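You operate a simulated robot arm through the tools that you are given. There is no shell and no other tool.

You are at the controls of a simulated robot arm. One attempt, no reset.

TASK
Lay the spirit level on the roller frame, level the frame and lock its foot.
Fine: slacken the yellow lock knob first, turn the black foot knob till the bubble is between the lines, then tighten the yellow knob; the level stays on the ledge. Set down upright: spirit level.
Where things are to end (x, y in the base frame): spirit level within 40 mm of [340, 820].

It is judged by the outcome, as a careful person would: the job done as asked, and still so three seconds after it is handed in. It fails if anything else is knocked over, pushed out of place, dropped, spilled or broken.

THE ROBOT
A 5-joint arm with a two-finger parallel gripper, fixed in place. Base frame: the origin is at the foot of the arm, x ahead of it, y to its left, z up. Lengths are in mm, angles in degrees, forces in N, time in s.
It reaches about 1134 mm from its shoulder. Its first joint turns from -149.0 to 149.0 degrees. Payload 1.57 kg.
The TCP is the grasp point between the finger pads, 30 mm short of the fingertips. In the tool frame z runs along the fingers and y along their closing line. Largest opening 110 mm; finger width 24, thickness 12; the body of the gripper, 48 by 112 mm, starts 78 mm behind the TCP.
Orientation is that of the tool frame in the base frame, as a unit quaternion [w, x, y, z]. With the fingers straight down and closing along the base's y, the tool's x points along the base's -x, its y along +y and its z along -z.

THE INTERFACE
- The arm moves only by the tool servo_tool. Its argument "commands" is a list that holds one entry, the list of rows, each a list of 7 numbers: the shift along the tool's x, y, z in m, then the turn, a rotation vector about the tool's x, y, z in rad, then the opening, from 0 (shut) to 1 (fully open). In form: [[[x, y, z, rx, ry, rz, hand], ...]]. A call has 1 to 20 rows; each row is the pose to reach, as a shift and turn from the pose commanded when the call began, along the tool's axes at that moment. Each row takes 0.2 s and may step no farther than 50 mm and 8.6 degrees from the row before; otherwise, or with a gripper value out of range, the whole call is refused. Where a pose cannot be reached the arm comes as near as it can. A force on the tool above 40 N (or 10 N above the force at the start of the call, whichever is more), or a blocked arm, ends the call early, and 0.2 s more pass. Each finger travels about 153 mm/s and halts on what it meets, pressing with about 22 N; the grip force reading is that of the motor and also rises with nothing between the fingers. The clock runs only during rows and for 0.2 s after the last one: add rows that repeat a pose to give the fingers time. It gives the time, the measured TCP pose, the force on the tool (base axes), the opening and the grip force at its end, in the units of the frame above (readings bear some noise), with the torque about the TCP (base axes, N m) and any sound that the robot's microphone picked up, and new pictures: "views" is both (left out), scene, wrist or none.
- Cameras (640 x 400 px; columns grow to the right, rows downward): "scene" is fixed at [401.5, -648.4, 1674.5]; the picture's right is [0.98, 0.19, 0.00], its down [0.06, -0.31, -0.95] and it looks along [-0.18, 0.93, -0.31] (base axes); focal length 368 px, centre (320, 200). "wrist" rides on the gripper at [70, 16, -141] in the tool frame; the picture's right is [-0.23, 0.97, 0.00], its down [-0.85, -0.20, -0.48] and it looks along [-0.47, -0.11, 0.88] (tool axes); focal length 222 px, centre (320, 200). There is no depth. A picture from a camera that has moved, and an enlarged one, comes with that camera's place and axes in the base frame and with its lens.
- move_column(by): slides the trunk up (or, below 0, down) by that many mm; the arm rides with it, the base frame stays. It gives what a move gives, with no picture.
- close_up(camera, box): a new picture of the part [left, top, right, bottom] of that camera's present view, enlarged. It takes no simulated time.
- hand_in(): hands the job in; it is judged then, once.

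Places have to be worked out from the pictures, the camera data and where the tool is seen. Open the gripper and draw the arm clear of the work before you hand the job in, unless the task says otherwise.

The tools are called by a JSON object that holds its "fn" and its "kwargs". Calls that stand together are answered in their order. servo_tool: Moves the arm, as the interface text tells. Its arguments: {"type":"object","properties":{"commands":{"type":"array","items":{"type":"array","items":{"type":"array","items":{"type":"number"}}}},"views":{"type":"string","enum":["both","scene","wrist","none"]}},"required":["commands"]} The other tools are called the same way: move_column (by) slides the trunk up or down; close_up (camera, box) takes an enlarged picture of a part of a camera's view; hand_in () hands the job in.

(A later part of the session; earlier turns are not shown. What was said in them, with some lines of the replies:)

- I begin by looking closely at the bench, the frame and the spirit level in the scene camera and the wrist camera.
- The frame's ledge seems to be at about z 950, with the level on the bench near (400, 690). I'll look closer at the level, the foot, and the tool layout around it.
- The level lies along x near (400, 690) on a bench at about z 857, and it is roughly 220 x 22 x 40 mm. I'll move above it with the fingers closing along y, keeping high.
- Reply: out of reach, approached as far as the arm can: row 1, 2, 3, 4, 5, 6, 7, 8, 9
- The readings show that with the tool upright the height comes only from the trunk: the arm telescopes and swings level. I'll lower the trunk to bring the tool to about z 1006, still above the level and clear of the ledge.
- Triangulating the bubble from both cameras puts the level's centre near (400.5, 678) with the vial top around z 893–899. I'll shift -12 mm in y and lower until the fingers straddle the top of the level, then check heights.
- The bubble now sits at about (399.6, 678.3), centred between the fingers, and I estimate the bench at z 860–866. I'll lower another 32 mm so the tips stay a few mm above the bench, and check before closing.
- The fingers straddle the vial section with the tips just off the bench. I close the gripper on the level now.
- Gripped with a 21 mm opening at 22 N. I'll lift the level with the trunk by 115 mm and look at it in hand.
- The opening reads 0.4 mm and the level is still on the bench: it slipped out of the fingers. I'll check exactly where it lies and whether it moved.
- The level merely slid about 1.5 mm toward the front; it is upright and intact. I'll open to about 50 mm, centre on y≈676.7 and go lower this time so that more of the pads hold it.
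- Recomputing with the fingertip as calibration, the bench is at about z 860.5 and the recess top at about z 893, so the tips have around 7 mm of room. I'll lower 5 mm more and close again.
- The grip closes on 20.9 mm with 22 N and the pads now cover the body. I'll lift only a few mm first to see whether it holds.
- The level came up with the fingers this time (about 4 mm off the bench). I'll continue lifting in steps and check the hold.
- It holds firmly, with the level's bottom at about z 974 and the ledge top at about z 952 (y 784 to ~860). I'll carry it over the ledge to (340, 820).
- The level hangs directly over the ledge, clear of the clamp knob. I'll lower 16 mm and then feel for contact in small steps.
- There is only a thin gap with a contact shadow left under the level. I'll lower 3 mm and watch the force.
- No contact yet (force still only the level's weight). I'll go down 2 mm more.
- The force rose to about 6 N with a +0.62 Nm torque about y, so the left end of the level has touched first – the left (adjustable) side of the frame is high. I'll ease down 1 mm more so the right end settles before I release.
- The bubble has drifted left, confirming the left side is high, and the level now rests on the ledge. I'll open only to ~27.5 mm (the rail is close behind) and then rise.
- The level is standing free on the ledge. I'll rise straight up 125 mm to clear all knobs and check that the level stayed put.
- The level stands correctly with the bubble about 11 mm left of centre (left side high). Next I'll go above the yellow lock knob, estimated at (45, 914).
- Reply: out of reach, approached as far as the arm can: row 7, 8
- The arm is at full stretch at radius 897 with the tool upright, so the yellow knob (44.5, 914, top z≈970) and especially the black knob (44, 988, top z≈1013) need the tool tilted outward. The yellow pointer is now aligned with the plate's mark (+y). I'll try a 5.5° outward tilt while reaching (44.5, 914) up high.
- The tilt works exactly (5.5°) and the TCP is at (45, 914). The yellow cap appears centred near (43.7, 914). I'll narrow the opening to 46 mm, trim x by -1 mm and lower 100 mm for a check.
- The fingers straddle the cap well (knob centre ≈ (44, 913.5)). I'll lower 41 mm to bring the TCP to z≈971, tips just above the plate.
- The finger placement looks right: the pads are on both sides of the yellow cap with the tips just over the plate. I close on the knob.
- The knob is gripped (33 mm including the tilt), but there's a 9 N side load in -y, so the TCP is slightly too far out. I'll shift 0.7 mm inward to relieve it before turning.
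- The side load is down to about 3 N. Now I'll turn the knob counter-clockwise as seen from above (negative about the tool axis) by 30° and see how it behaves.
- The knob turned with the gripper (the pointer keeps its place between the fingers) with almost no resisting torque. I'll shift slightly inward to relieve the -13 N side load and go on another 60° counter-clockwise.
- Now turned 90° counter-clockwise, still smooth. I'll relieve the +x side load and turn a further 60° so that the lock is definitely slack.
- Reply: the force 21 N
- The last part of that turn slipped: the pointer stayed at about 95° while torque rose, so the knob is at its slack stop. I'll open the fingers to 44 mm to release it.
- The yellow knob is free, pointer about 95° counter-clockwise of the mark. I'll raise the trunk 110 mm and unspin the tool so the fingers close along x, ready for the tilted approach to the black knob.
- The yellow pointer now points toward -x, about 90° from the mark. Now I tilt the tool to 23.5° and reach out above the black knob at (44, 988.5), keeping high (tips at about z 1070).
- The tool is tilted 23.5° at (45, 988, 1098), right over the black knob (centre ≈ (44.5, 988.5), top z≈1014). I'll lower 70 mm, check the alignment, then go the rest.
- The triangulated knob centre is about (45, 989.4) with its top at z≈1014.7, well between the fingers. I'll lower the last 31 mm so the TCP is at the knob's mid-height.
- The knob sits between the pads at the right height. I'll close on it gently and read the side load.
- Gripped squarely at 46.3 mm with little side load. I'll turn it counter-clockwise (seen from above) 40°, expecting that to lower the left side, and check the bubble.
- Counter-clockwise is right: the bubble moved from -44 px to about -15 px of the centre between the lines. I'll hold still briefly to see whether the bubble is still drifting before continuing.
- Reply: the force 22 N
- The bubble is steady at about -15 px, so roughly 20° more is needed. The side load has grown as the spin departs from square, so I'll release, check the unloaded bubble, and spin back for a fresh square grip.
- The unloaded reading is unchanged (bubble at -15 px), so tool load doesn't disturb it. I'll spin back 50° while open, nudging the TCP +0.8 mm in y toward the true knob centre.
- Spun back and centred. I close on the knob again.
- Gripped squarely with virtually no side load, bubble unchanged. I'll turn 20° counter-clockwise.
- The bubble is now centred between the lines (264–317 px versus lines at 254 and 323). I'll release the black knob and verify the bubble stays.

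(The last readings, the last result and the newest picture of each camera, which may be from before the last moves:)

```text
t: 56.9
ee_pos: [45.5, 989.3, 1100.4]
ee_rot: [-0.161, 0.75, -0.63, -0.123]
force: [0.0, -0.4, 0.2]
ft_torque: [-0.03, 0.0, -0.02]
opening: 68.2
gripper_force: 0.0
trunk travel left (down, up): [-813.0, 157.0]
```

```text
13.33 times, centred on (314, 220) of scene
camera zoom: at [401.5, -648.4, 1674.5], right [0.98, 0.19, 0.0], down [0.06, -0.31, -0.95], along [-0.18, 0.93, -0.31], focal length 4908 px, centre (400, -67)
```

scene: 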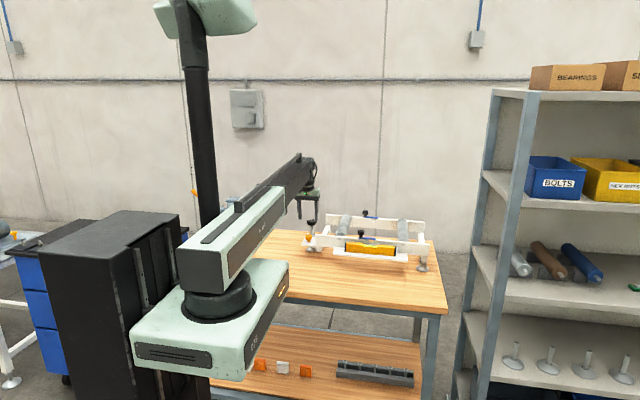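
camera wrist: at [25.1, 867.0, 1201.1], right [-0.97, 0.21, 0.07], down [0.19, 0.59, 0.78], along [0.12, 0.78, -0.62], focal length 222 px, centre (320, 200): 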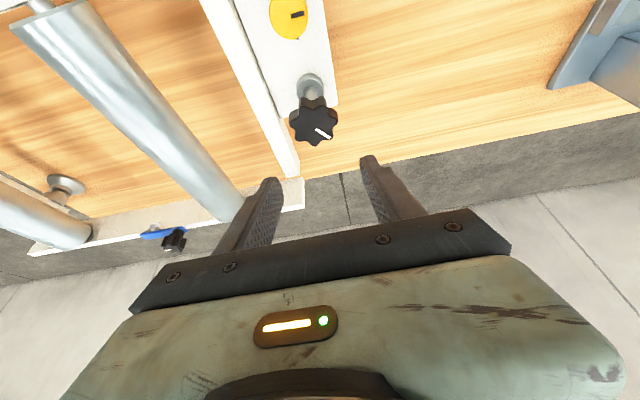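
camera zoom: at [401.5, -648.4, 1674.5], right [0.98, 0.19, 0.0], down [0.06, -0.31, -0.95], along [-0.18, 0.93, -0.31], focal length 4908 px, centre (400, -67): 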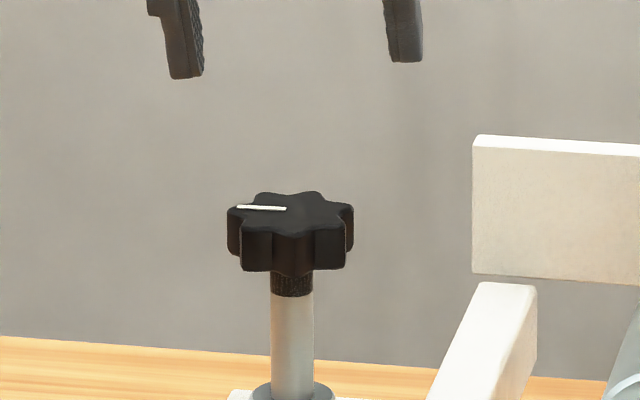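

The bubble holds centred with the knob released. Now I retrace: bring the tool back to 5.5° tilt above the yellow knob.

{"fn": "servo_tool", "kwargs": {"commands": [[[0.0152, 0.0027, -0.0026, -0.0136, 0.0614, 0, 0.55], [0.0304, 0.0053, -0.0052, -0.0272, 0.1228, 0, 0.5], [0.0456, 0.008, -0.0079, -0.0407, 0.1842, 0, 0.45], [0.0608, 0.0106, -0.0105, -0.0543, 0.2456, 0, 0.42], [0.076, 0.0133, -0.0131, -0.0679, 0.307, 0, 0.42], [0.076, 0.0133, -0.0131, -0.0679, 0.307, 0, 0.42]]], "views": "none"}}

{"fn": "servo_tool", "kwargs": {"commands": [[[0, 0, 0, 0, 0, -0.105, 0.42], [0, 0, 0, 0, 0, -0.21, 0.42], [0, 0, 0, 0, 0, -0.315, 0.42], [0, 0, 0, 0, 0, -0.42, 0.42], [0, 0, 0, 0, 0, -0.524, 0.42]]], "views": "wrist"}}

{"fn": "close_up", "kwargs": {"camera": "wrist", "box": [200, 60, 440, 210]}}

```text
t: 58.3
ee_pos: [44.9, 913.3, 1079.9]
ee_rot: [-0.037, 0.765, -0.643, -0.028]
force: [0.3, 0.2, 0.5]
ft_torque: [0.01, 0.0, 0.01]
opening: 46.3
gripper_force: 0.0
trunk travel left (down, up): [-813.0, 157.0]
```

```text
t: 59.5
ee_pos: [45.5, 913.4, 1080.9]
ee_rot: [-0.044, 0.906, -0.421, -0.016]
force: [-0.4, 0.8, -0.1]
ft_torque: [0.0, -0.02, -0.02]
opening: 46.3
gripper_force: 0.0
trunk travel left (down, up): [-813.0, 157.0]
camera wrist: at [75.6, 835.1, 1215.8], right [-0.89, -0.45, -0.05], down [-0.4, 0.73, 0.55], along [-0.21, 0.51, -0.84], focal length 222 px, centre (320, 200)
```

wrist: 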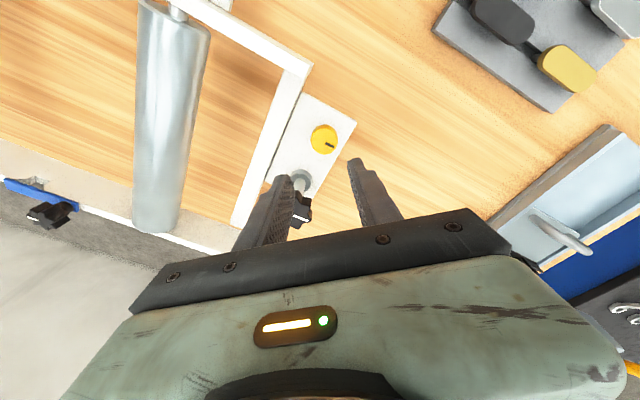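

```text
2.67 times, centred on (320, 135) of wrist
camera zoom: at [75.6, 835.1, 1215.8], right [-0.89, -0.45, -0.05], down [-0.4, 0.73, 0.55], along [-0.21, 0.51, -0.84], focal length 592 px, centre (320, 373)
```

zoom: 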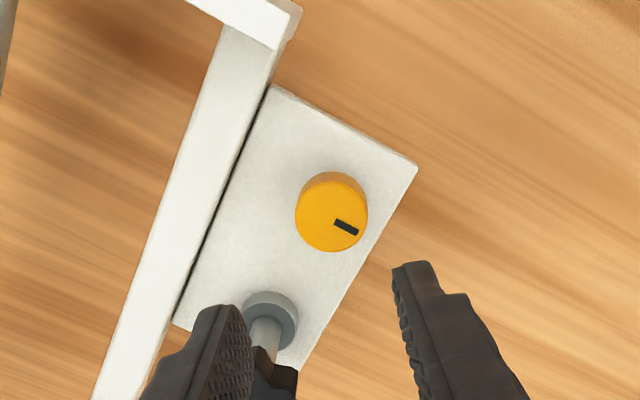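

Turning the foot lowered this end by about 5 mm, so the yellow cap top should now be near z 965 at about (45.2, 913). I'll confirm in the scene view and lower most of the way.

{"fn": "close_up", "kwargs": {"camera": "scene", "box": [290, 205, 354, 245]}}

{"fn": "move_column", "kwargs": {"by": -90}}

{"fn": "close_up", "kwargs": {"camera": "wrist", "box": [200, 60, 440, 210]}}

{"fn": "close_up", "kwargs": {"camera": "scene", "box": [298, 225, 338, 250]}}

```text
10.00 times, centred on (322, 225) of scene
camera zoom: at [401.5, -648.4, 1674.5], right [0.98, 0.19, 0.0], down [0.06, -0.31, -0.95], along [-0.18, 0.93, -0.31], focal length 3681 px, centre (300, -50)
```

zoom: 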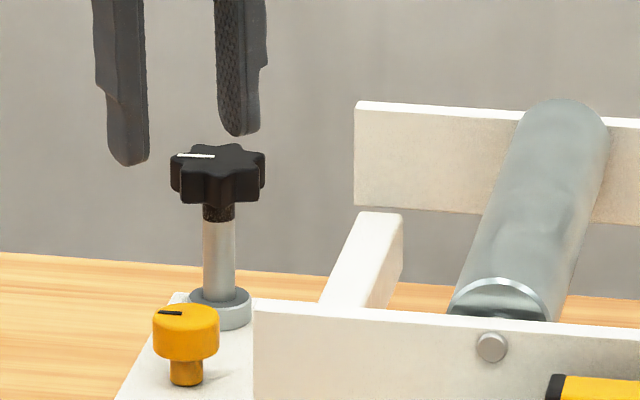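

```text
t: 60.7
ee_pos: [44.9, 913.4, 991.4]
ee_rot: [-0.044, 0.905, -0.422, -0.017]
force: [-0.5, -0.3, 0.1]
ft_torque: [0.01, 0.0, -0.02]
opening: 46.1
gripper_force: 0.0
trunk travel left (down, up): [-723.0, 247.0]
```

```text
2.67 times, centred on (320, 135) of wrist
camera zoom: at [75.5, 834.9, 1125.9], right [-0.89, -0.45, -0.05], down [-0.4, 0.73, 0.55], along [-0.21, 0.51, -0.84], focal length 592 px, centre (320, 373)
```

zoom: 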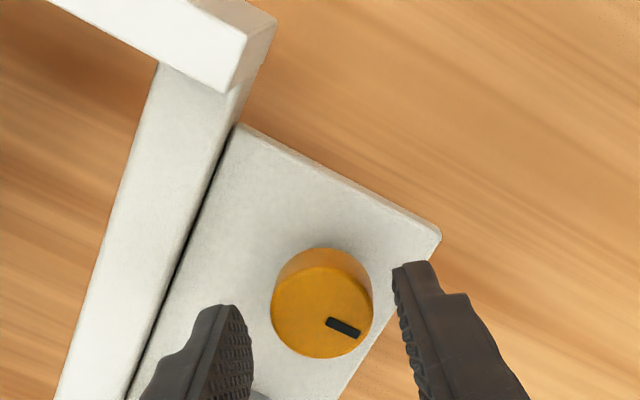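

```text
16.00 times, centred on (318, 238) of scene
camera zoom: at [401.5, -648.4, 1674.5], right [0.98, 0.19, 0.0], down [0.06, -0.31, -0.95], along [-0.18, 0.93, -0.31], focal length 5890 px, centre (352, -400)
```

zoom: 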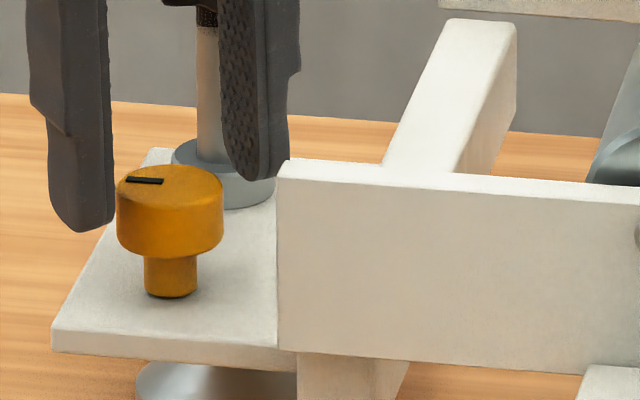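

The cap dropped about 6 mm, to a top of z≈964. I'll lower 25 mm more (TCP ≈ 965.5) and close on the knob.

{"fn": "move_column", "kwargs": {"by": -25}}

{"fn": "close_up", "kwargs": {"camera": "scene", "box": [298, 225, 338, 250]}}

{"fn": "servo_tool", "kwargs": {"commands": [[[0, 0, 0, 0, 0, 0, 0.35], [0, 0, 0, 0, 0, 0, 0.3], [0, 0, 0, 0, 0, 0, 0.2], [0, 0, 0, 0, 0, 0, 0.0], [0, 0, 0, 0, 0, 0, 0.0], [0, 0, 0, 0, 0, 0, 0.0]]], "views": "none"}}

{"fn": "close_up", "kwargs": {"camera": "wrist", "box": [200, 60, 440, 210]}}

```text
t: 61.5
ee_pos: [44.5, 913.6, 966.6]
ee_rot: [-0.045, 0.905, -0.422, -0.017]
force: [0.2, -0.1, 0.8]
ft_torque: [-0.03, -0.02, -0.03]
opening: 46.2
gripper_force: 0.1
trunk travel left (down, up): [-698.0, 272.0]
```

```text
16.00 times, centred on (318, 238) of scene
camera zoom: at [401.5, -648.4, 1674.5], right [0.98, 0.19, 0.0], down [0.06, -0.31, -0.95], along [-0.18, 0.93, -0.31], focal length 5890 px, centre (352, -400)
```

zoom: 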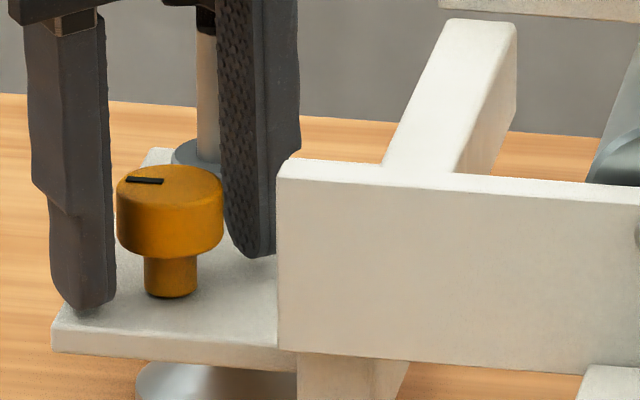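

```text
t: 62.9
ee_pos: [46.4, 914.3, 966.4]
ee_rot: [-0.045, 0.905, -0.423, -0.017]
force: [2.9, 8.2, 6.7]
ft_torque: [-0.56, 0.44, -0.13]
opening: 32.1
gripper_force: 39.9
trunk travel left (down, up): [-698.0, 272.0]
```

```text
2.67 times, centred on (320, 135) of wrist
camera zoom: at [75.9, 835.2, 1100.8], right [-0.89, -0.45, -0.05], down [-0.4, 0.73, 0.55], along [-0.21, 0.51, -0.83], focal length 592 px, centre (320, 373)
```

zoom: 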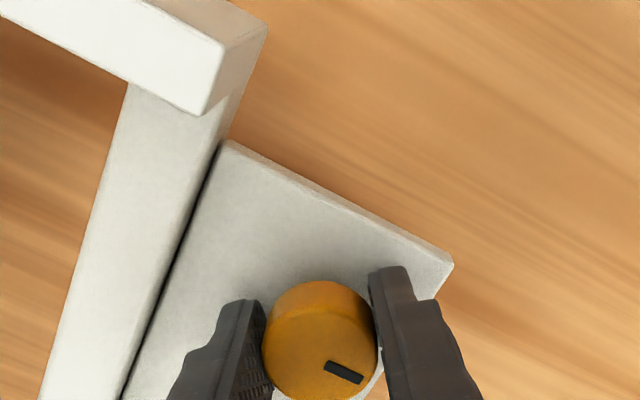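

Gripped at 32 mm. Now I tighten: turn clockwise (positive about the tool axis) by 60° first.

{"fn": "servo_tool", "kwargs": {"commands": [[[0, 0, 0, 0, 0, 0.105, 0.0], [0, 0, 0, 0, 0, 0.209, 0.0], [0, 0, 0, 0, 0, 0.314, 0.0], [0, 0, 0, 0, 0, 0.419, 0.0], [0, 0, 0, 0, 0, 0.524, 0.0], [0, 0, 0, 0, 0, 0.628, 0.0], [0, 0, 0, 0, 0, 0.733, 0.0], [0, 0, 0, 0, 0, 0.838, 0.0], [0, 0, 0, 0, 0, 0.942, 0.0], [0, 0, 0, 0, 0, 1.047, 0.0]]], "views": "none"}}

{"fn": "close_up", "kwargs": {"camera": "wrist", "box": [200, 60, 440, 210]}}

{"fn": "close_up", "kwargs": {"camera": "scene", "box": [356, 235, 388, 255]}}

```text
t: 65.0
ee_pos: [44.6, 913.3, 965.9]
ee_rot: [0.029, -0.572, 0.819, 0.037]
force: [-2.1, 0.3, -1.7]
ft_torque: [0.25, -1.19, 0.0]
opening: 31.6
gripper_force: 40.4
trunk travel left (down, up): [-698.0, 272.0]
```

```text
2.67 times, centred on (320, 135) of wrist
camera zoom: at [3.6, 839.1, 1100.6], right [-0.84, 0.55, 0.05], down [0.48, 0.69, 0.55], along [0.27, 0.48, -0.83], focal length 592 px, centre (320, 373)
```

zoom: 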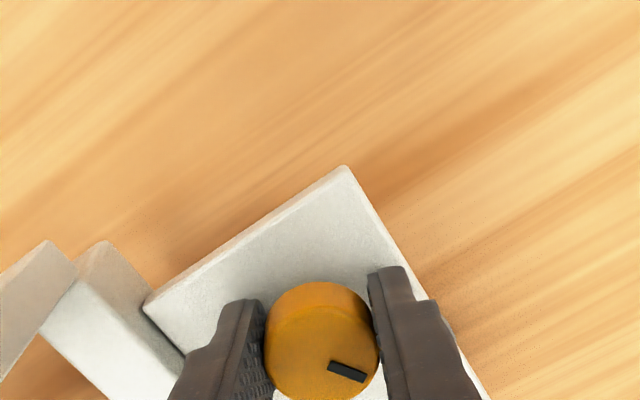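

```text
16.00 times, centred on (372, 245) of scene
camera zoom: at [401.5, -648.4, 1674.5], right [0.98, 0.19, 0.0], down [0.06, -0.31, -0.95], along [-0.18, 0.93, -0.31], focal length 5890 px, centre (-512, -520)
```

zoom: 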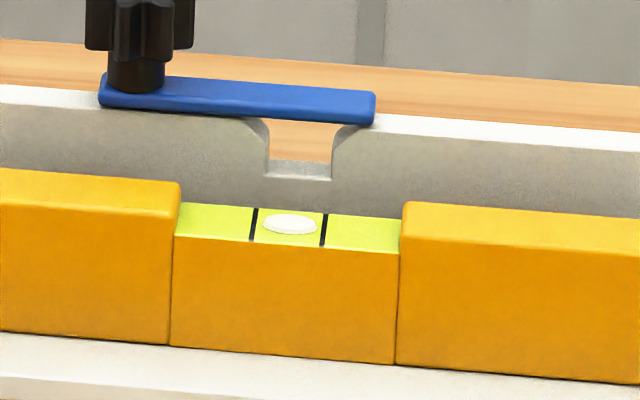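

60° turned with no slipping and the bubble is still centred. I'll continue 45° more, towards the mark, and watch the torque.

{"fn": "servo_tool", "kwargs": {"commands": [[[0, 0, 0, 0, 0, 0.098, 0.0], [0, 0, 0, 0, 0, 0.196, 0.0], [0, 0, 0, 0, 0, 0.295, 0.0], [0, 0, 0, 0, 0, 0.393, 0.0], [0, 0, 0, 0, 0, 0.491, 0.0], [0, 0, 0, 0, 0, 0.589, 0.0], [0, 0, 0, 0, 0, 0.687, 0.0], [0, 0, 0, 0, 0, 0.785, 0.0]]], "views": "none"}}

{"fn": "close_up", "kwargs": {"camera": "wrist", "box": [200, 60, 440, 210]}}

{"fn": "close_up", "kwargs": {"camera": "scene", "box": [356, 235, 388, 255]}}

```text
t: 66.8
ee_pos: [45.0, 912.6, 965.2]
ee_rot: [0.014, -0.216, 0.975, 0.045]
force: [-5.2, 5.6, 0.8]
ft_torque: [-0.4, -0.39, 0.55]
opening: 33.0
gripper_force: 41.1
trunk travel left (down, up): [-698.0, 272.0]
```

```text
2.67 times, centred on (320, 135) of wrist
camera zoom: at [-27.7, 884.7, 1104.6], right [-0.2, 0.97, 0.09], down [0.86, 0.13, 0.5], along [0.47, 0.18, -0.86], focal length 592 px, centre (320, 373)
```

zoom: 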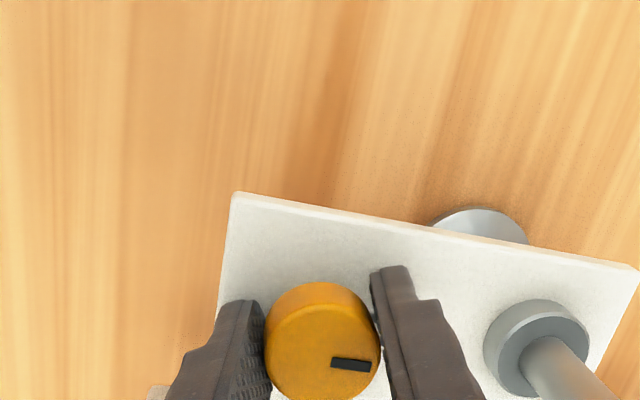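

```text
16.00 times, centred on (372, 245) of scene
camera zoom: at [401.5, -648.4, 1674.5], right [0.98, 0.19, 0.0], down [0.06, -0.31, -0.95], along [-0.18, 0.93, -0.31], focal length 5890 px, centre (-512, -520)
```

zoom: 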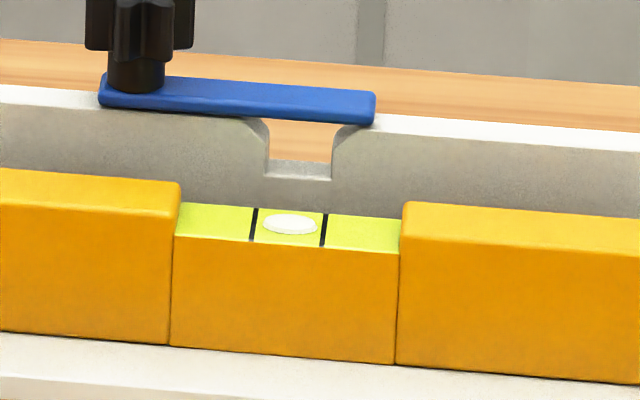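

The torque about z has risen to 0.55 Nm and the fingers began to slip, so the knob is near its tight stop. I'll press on another 20° to make sure that it's fully tightened.

{"fn": "servo_tool", "kwargs": {"commands": [[[0, 0, 0, 0, 0, 0.07, 0.0], [0, 0, 0, 0, 0, 0.14, 0.0], [0, 0, 0, 0, 0, 0.21, 0.0], [0, 0, 0, 0, 0, 0.28, 0.0], [0, 0, 0, 0, 0, 0.35, 0.0], [0, 0, 0, 0, 0, 0.35, 0.0]]], "views": "none"}}

{"fn": "close_up", "kwargs": {"camera": "wrist", "box": [200, 60, 440, 210]}}

```text
t: 68.2
ee_pos: [44.1, 913.7, 966.6]
ee_rot: [0.006, -0.043, 0.998, 0.048]
force: [-5.3, 10.1, 3.1]
ft_torque: [-0.45, -0.21, 0.52]
opening: 32.8
gripper_force: 40.2
trunk travel left (down, up): [-698.0, 272.0]
```

```text
2.67 times, centred on (320, 135) of wrist
camera zoom: at [-28.2, 909.7, 1106.7], right [0.14, 0.99, 0.09], down [0.87, -0.17, 0.47], along [0.48, 0.01, -0.88], focal length 592 px, centre (320, 373)
```

zoom: 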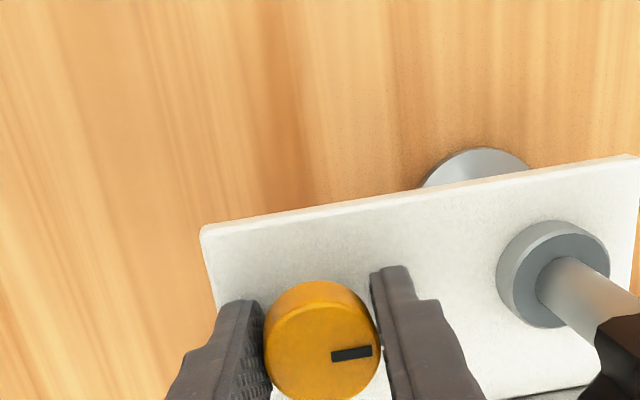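

The pointer is now at about +y (91°) again with torque saturating at 0.5 Nm. I'll open the fingers and compare the pointer to the plate mark.

{"fn": "servo_tool", "kwargs": {"commands": [[[0, 0, 0, 0, 0, 0, 0.33], [0, 0, 0, 0, 0, 0, 0.37], [0, 0, 0, 0, 0, 0, 0.42], [0, 0, 0, 0, 0, 0, 0.42]]], "views": "none"}}

{"fn": "close_up", "kwargs": {"camera": "wrist", "box": [200, 80, 440, 230]}}

{"fn": "close_up", "kwargs": {"camera": "scene", "box": [356, 235, 388, 255]}}

```text
t: 69.2
ee_pos: [45.9, 914.5, 965.4]
ee_rot: [0.005, -0.043, 0.998, 0.047]
force: [0.5, 0.1, -0.2]
ft_torque: [-0.01, 0.0, 0.01]
opening: 46.4
gripper_force: 0.1
trunk travel left (down, up): [-698.0, 272.0]
```

```text
2.67 times, centred on (320, 155) of wrist
camera zoom: at [-27.6, 909.0, 1107.2], right [0.14, 0.99, 0.09], down [0.87, -0.17, 0.47], along [0.48, 0.01, -0.88], focal length 592 px, centre (320, 320)
```

zoom: 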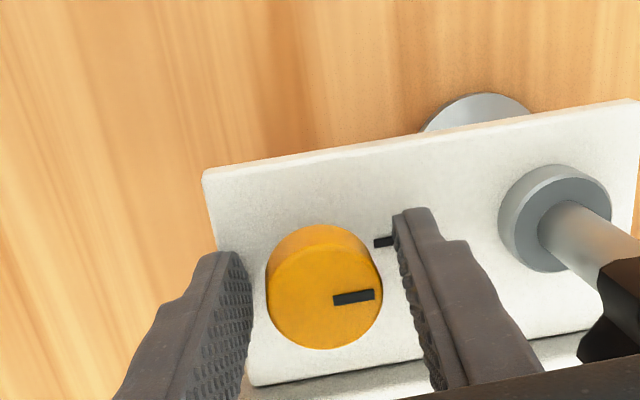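

```text
16.00 times, centred on (372, 245) of scene
camera zoom: at [401.5, -648.4, 1674.5], right [0.98, 0.19, 0.0], down [0.06, -0.31, -0.95], along [-0.18, 0.93, -0.31], focal length 5890 px, centre (-512, -520)
```

zoom: 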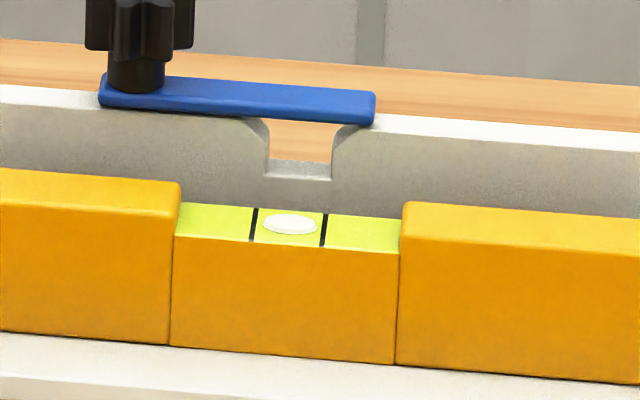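

The pointer is parallel to the plate edge as at the beginning and the bubble remains centred. I'll regrip once more and twist clockwise again to confirm that the knob is hard against its tight stop.

{"fn": "servo_tool", "kwargs": {"commands": [[[0, 0.0004, 0, 0, 0, -0.12, 0.42], [0, 0.0008, 0, 0, 0, -0.24, 0.42], [0, 0.0008, 0, 0, 0, -0.36, 0.42], [0, 0.0008, 0, 0, 0, -0.48, 0.42], [0, 0.0008, 0, 0, 0, -0.6, 0.42]]], "views": "none"}}

{"fn": "servo_tool", "kwargs": {"commands": [[[0, 0, 0, 0, 0, 0, 0.35], [0, 0, 0, 0, 0, 0, 0.3], [0, 0, 0, 0, 0, 0, 0.2], [0, 0, 0, 0, 0, 0, 0.0], [0, 0, 0, 0, 0, 0, 0.0], [0, 0, 0, 0, 0, 0, 0.0]]], "views": "none"}}

{"fn": "close_up", "kwargs": {"camera": "wrist", "box": [200, 80, 440, 230]}}

```text
t: 70.5
ee_pos: [44.7, 913.8, 965.4]
ee_rot: [0.018, -0.338, 0.94, 0.043]
force: [-0.2, 0.2, -0.2]
ft_torque: [-0.03, -0.01, 0.0]
opening: 45.9
gripper_force: 0.0
trunk travel left (down, up): [-698.0, 272.0]
```

```text
t: 71.8
ee_pos: [45.3, 914.9, 965.9]
ee_rot: [0.019, -0.336, 0.941, 0.044]
force: [-0.1, 1.4, 1.3]
ft_torque: [-0.54, -0.54, 0.01]
opening: 32.0
gripper_force: 40.0
trunk travel left (down, up): [-698.0, 272.0]
```

```text
2.67 times, centred on (320, 155) of wrist
camera zoom: at [-21.3, 868.0, 1103.3], right [-0.44, 0.89, 0.08], down [0.78, 0.34, 0.52], along [0.44, 0.29, -0.85], focal length 592 px, centre (320, 320)
```

zoom: 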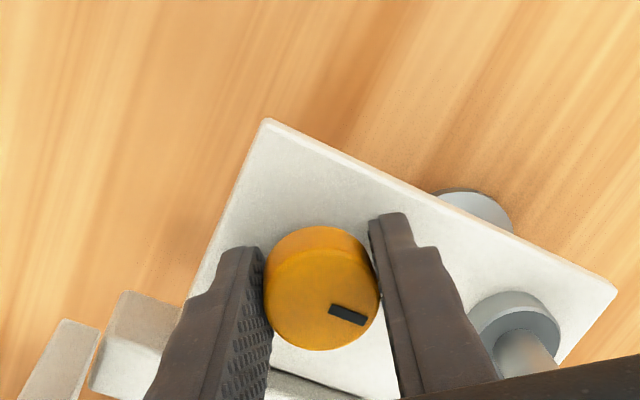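

Well centred (only 1.4 N side load). Now I twist clockwise by 30° as a tightening check.

{"fn": "servo_tool", "kwargs": {"commands": [[[0, 0, 0, 0, 0, 0.087, 0.0], [0, 0, 0, 0, 0, 0.175, 0.0], [0, 0, 0, 0, 0, 0.262, 0.0], [0, 0, 0, 0, 0, 0.349, 0.0], [0, 0, 0, 0, 0, 0.436, 0.0], [0, 0, 0, 0, 0, 0.524, 0.0], [0, 0, 0, 0, 0, 0.524, 0.0]]], "views": "none"}}

{"fn": "close_up", "kwargs": {"camera": "wrist", "box": [200, 80, 440, 230]}}

{"fn": "close_up", "kwargs": {"camera": "scene", "box": [356, 235, 388, 255]}}

```text
t: 73.5
ee_pos: [45.2, 914.4, 965.8]
ee_rot: [0.007, -0.08, 0.996, 0.047]
force: [0.5, 1.7, -0.8]
ft_torque: [-0.62, -0.22, 0.58]
opening: 32.4
gripper_force: 41.1
trunk travel left (down, up): [-698.0, 272.0]
```

```text
2.67 times, centred on (320, 155) of wrist
camera zoom: at [-28.3, 904.4, 1106.6], right [0.07, 0.99, 0.09], down [0.87, -0.11, 0.48], along [0.48, 0.05, -0.87], focal length 592 px, centre (320, 320)
```

zoom: 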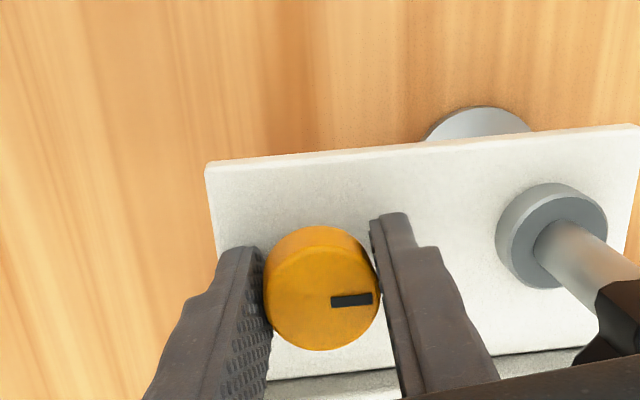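

```text
16.00 times, centred on (372, 245) of scene
camera zoom: at [401.5, -648.4, 1674.5], right [0.98, 0.19, 0.0], down [0.06, -0.31, -0.95], along [-0.18, 0.93, -0.31], focal length 5890 px, centre (-512, -520)
```

zoom: 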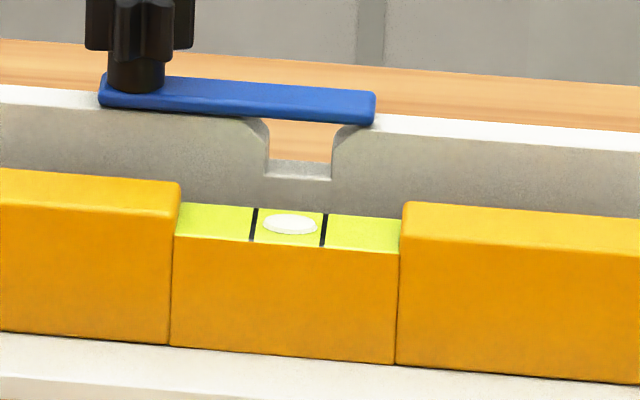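

The pointer did not move any further (still 91°, aligned with the mark) while the torque reached 0.58 Nm, so the lock is tight against its stop. I'll release and rise clear.

{"fn": "servo_tool", "kwargs": {"commands": [[[0, 0, 0, 0, 0, 0, 0.33], [0, 0, 0, 0, 0, 0, 0.37], [0, 0, 0, 0, 0, 0, 0.42], [0, 0, 0, 0, 0, 0, 0.42]]], "views": "none"}}

{"fn": "move_column", "kwargs": {"by": 140}}

{"fn": "close_up", "kwargs": {"camera": "wrist", "box": [200, 60, 440, 210]}}

{"fn": "close_up", "kwargs": {"camera": "scene", "box": [356, 235, 388, 255]}}

```text
t: 74.5
ee_pos: [44.8, 914.6, 966.1]
ee_rot: [0.006, -0.081, 0.996, 0.046]
force: [-0.5, 0.1, -0.4]
ft_torque: [-0.01, -0.03, 0.0]
opening: 46.1
gripper_force: 0.1
trunk travel left (down, up): [-698.0, 272.0]
```

```text
t: 76.1
ee_pos: [45.6, 912.9, 1105.2]
ee_rot: [0.006, -0.081, 0.996, 0.047]
force: [0.8, 0.3, -0.8]
ft_torque: [0.0, 0.01, -0.02]
opening: 45.8
gripper_force: 0.1
trunk travel left (down, up): [-838.0, 132.0]
```

```text
2.67 times, centred on (320, 135) of wrist
camera zoom: at [-28.4, 904.3, 1246.6], right [0.07, 0.99, 0.09], down [0.87, -0.1, 0.48], along [0.48, 0.05, -0.87], focal length 592 px, centre (320, 373)
```

zoom: 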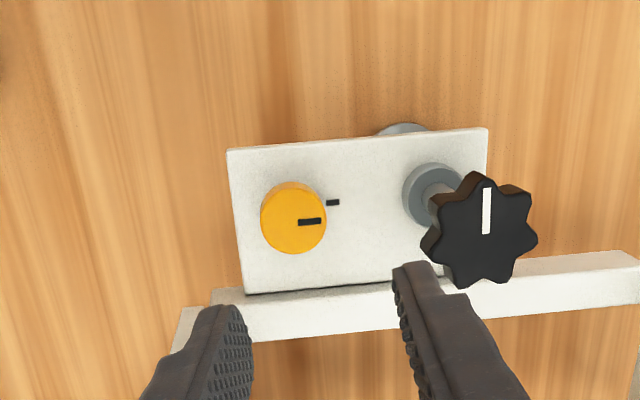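

```text
16.00 times, centred on (372, 245) of scene
camera zoom: at [401.5, -648.4, 1674.5], right [0.98, 0.19, 0.0], down [0.06, -0.31, -0.95], along [-0.18, 0.93, -0.31], focal length 5890 px, centre (-512, -520)
```

zoom: 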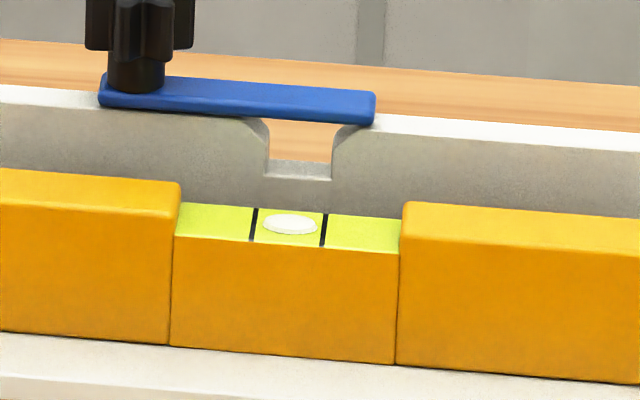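

The pointer sits on its mark, the bubble is centred and the level is undisturbed. I'll withdraw the arm about 300 mm back toward the base, clear of the work.

{"fn": "servo_tool", "kwargs": {"commands": [[[0.006, -0.0368, -0.0036, 0, 0, 0, 0.6], [0.0121, -0.0737, -0.0071, 0, 0, 0, 0.8], [0.0181, -0.1105, -0.0107, 0, 0, 0, 1], [0.0242, -0.1474, -0.0142, 0, 0, 0, 1], [0.0302, -0.1842, -0.0178, 0, 0, 0, 1], [0.0362, -0.221, -0.0213, 0, 0, 0, 1], [0.0423, -0.2579, -0.0249, 0, 0, 0, 1], [0.0483, -0.2947, -0.0284, 0, 0, 0, 1]]], "views": "both"}}

{"fn": "close_up", "kwargs": {"camera": "scene", "box": [290, 205, 450, 305]}}

{"fn": "close_up", "kwargs": {"camera": "scene", "box": [356, 235, 388, 255]}}

```text
t: 77.9
ee_pos: [45.5, 613.5, 1106.1]
ee_rot: [0.007, -0.08, 0.996, 0.048]
force: [-0.1, -0.4, 0.2]
ft_torque: [-0.02, -0.03, 0.04]
opening: 110.0
gripper_force: 0.2
trunk travel left (down, up): [-838.0, 132.0]
camera wrist: at [-28.2, 603.8, 1246.9], right [0.07, 0.99, 0.1], down [0.87, -0.1, 0.48], along [0.48, 0.05, -0.87], focal length 222 px, centre (320, 200)
```

scene: 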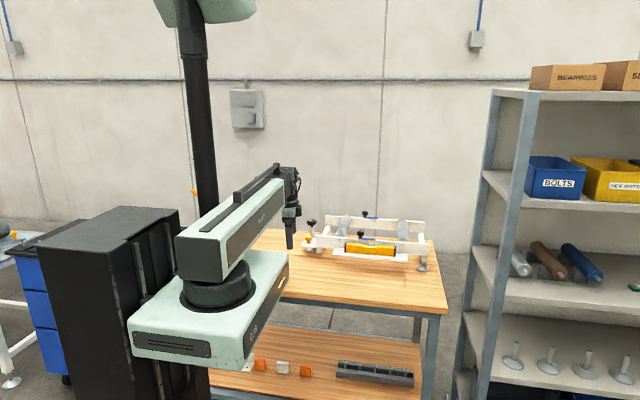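
wrist: 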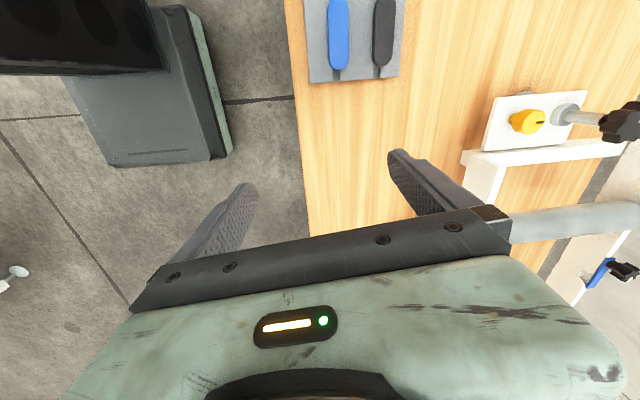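

```text
4.00 times, centred on (370, 255) of scene
camera zoom: at [401.5, -648.4, 1674.5], right [0.98, 0.19, 0.0], down [0.06, -0.31, -0.95], along [-0.18, 0.93, -0.31], focal length 1472 px, centre (120, -20)
```

zoom: 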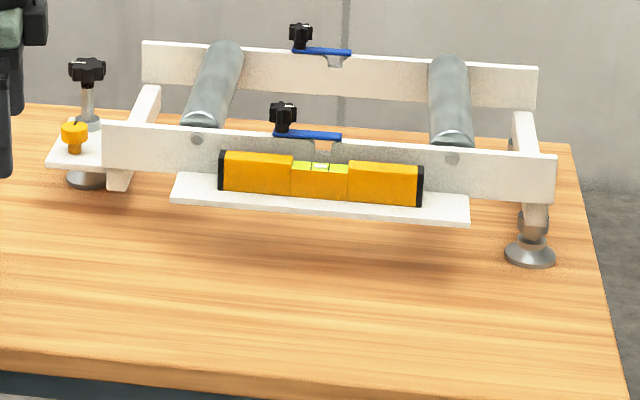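

```text
16.00 times, centred on (372, 245) of scene
camera zoom: at [401.5, -648.4, 1674.5], right [0.98, 0.19, 0.0], down [0.06, -0.31, -0.95], along [-0.18, 0.93, -0.31], focal length 5890 px, centre (-512, -520)
```

zoom: 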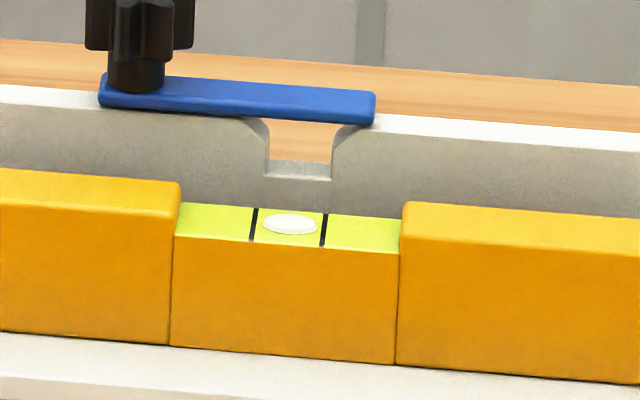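

The level stands on the ledge near (340, 820). The bubble is between the lines, the yellow lock is tight on its mark, and the arm is clear with the gripper open. I'm handing the job in.

{"fn": "hand_in", "kwargs": {}}

```text
The job is handed in.
```

The spirit level is on the ledge at about (340, 820), the frame is level, the yellow lock is tight and the job is handed in. I don't have the result of the judging.

- **Level:** it stands upright along the ledge. My first attempt to lift it slipped, but it stayed upright on the bench and slid only about 1.5 mm. The second, deeper grip held.
- **Bubble:** it is centred between the lines and stayed there after I released both knobs and withdrew the arm.
- **Black foot knob:** I turned it about 60° counter-clockwise, in two grips. That lowered the high left side by roughly 5 to 6 mm.
- **Yellow lock knob:** I slackened it about 95° to its stop, then tightened it until its pointer was back on the plate's mark. A second clockwise twist did not move it any further.
- **Arm:** the gripper is open and drawn back about 300 mm from the work. In the last pictures nothing else on the bench looked moved.
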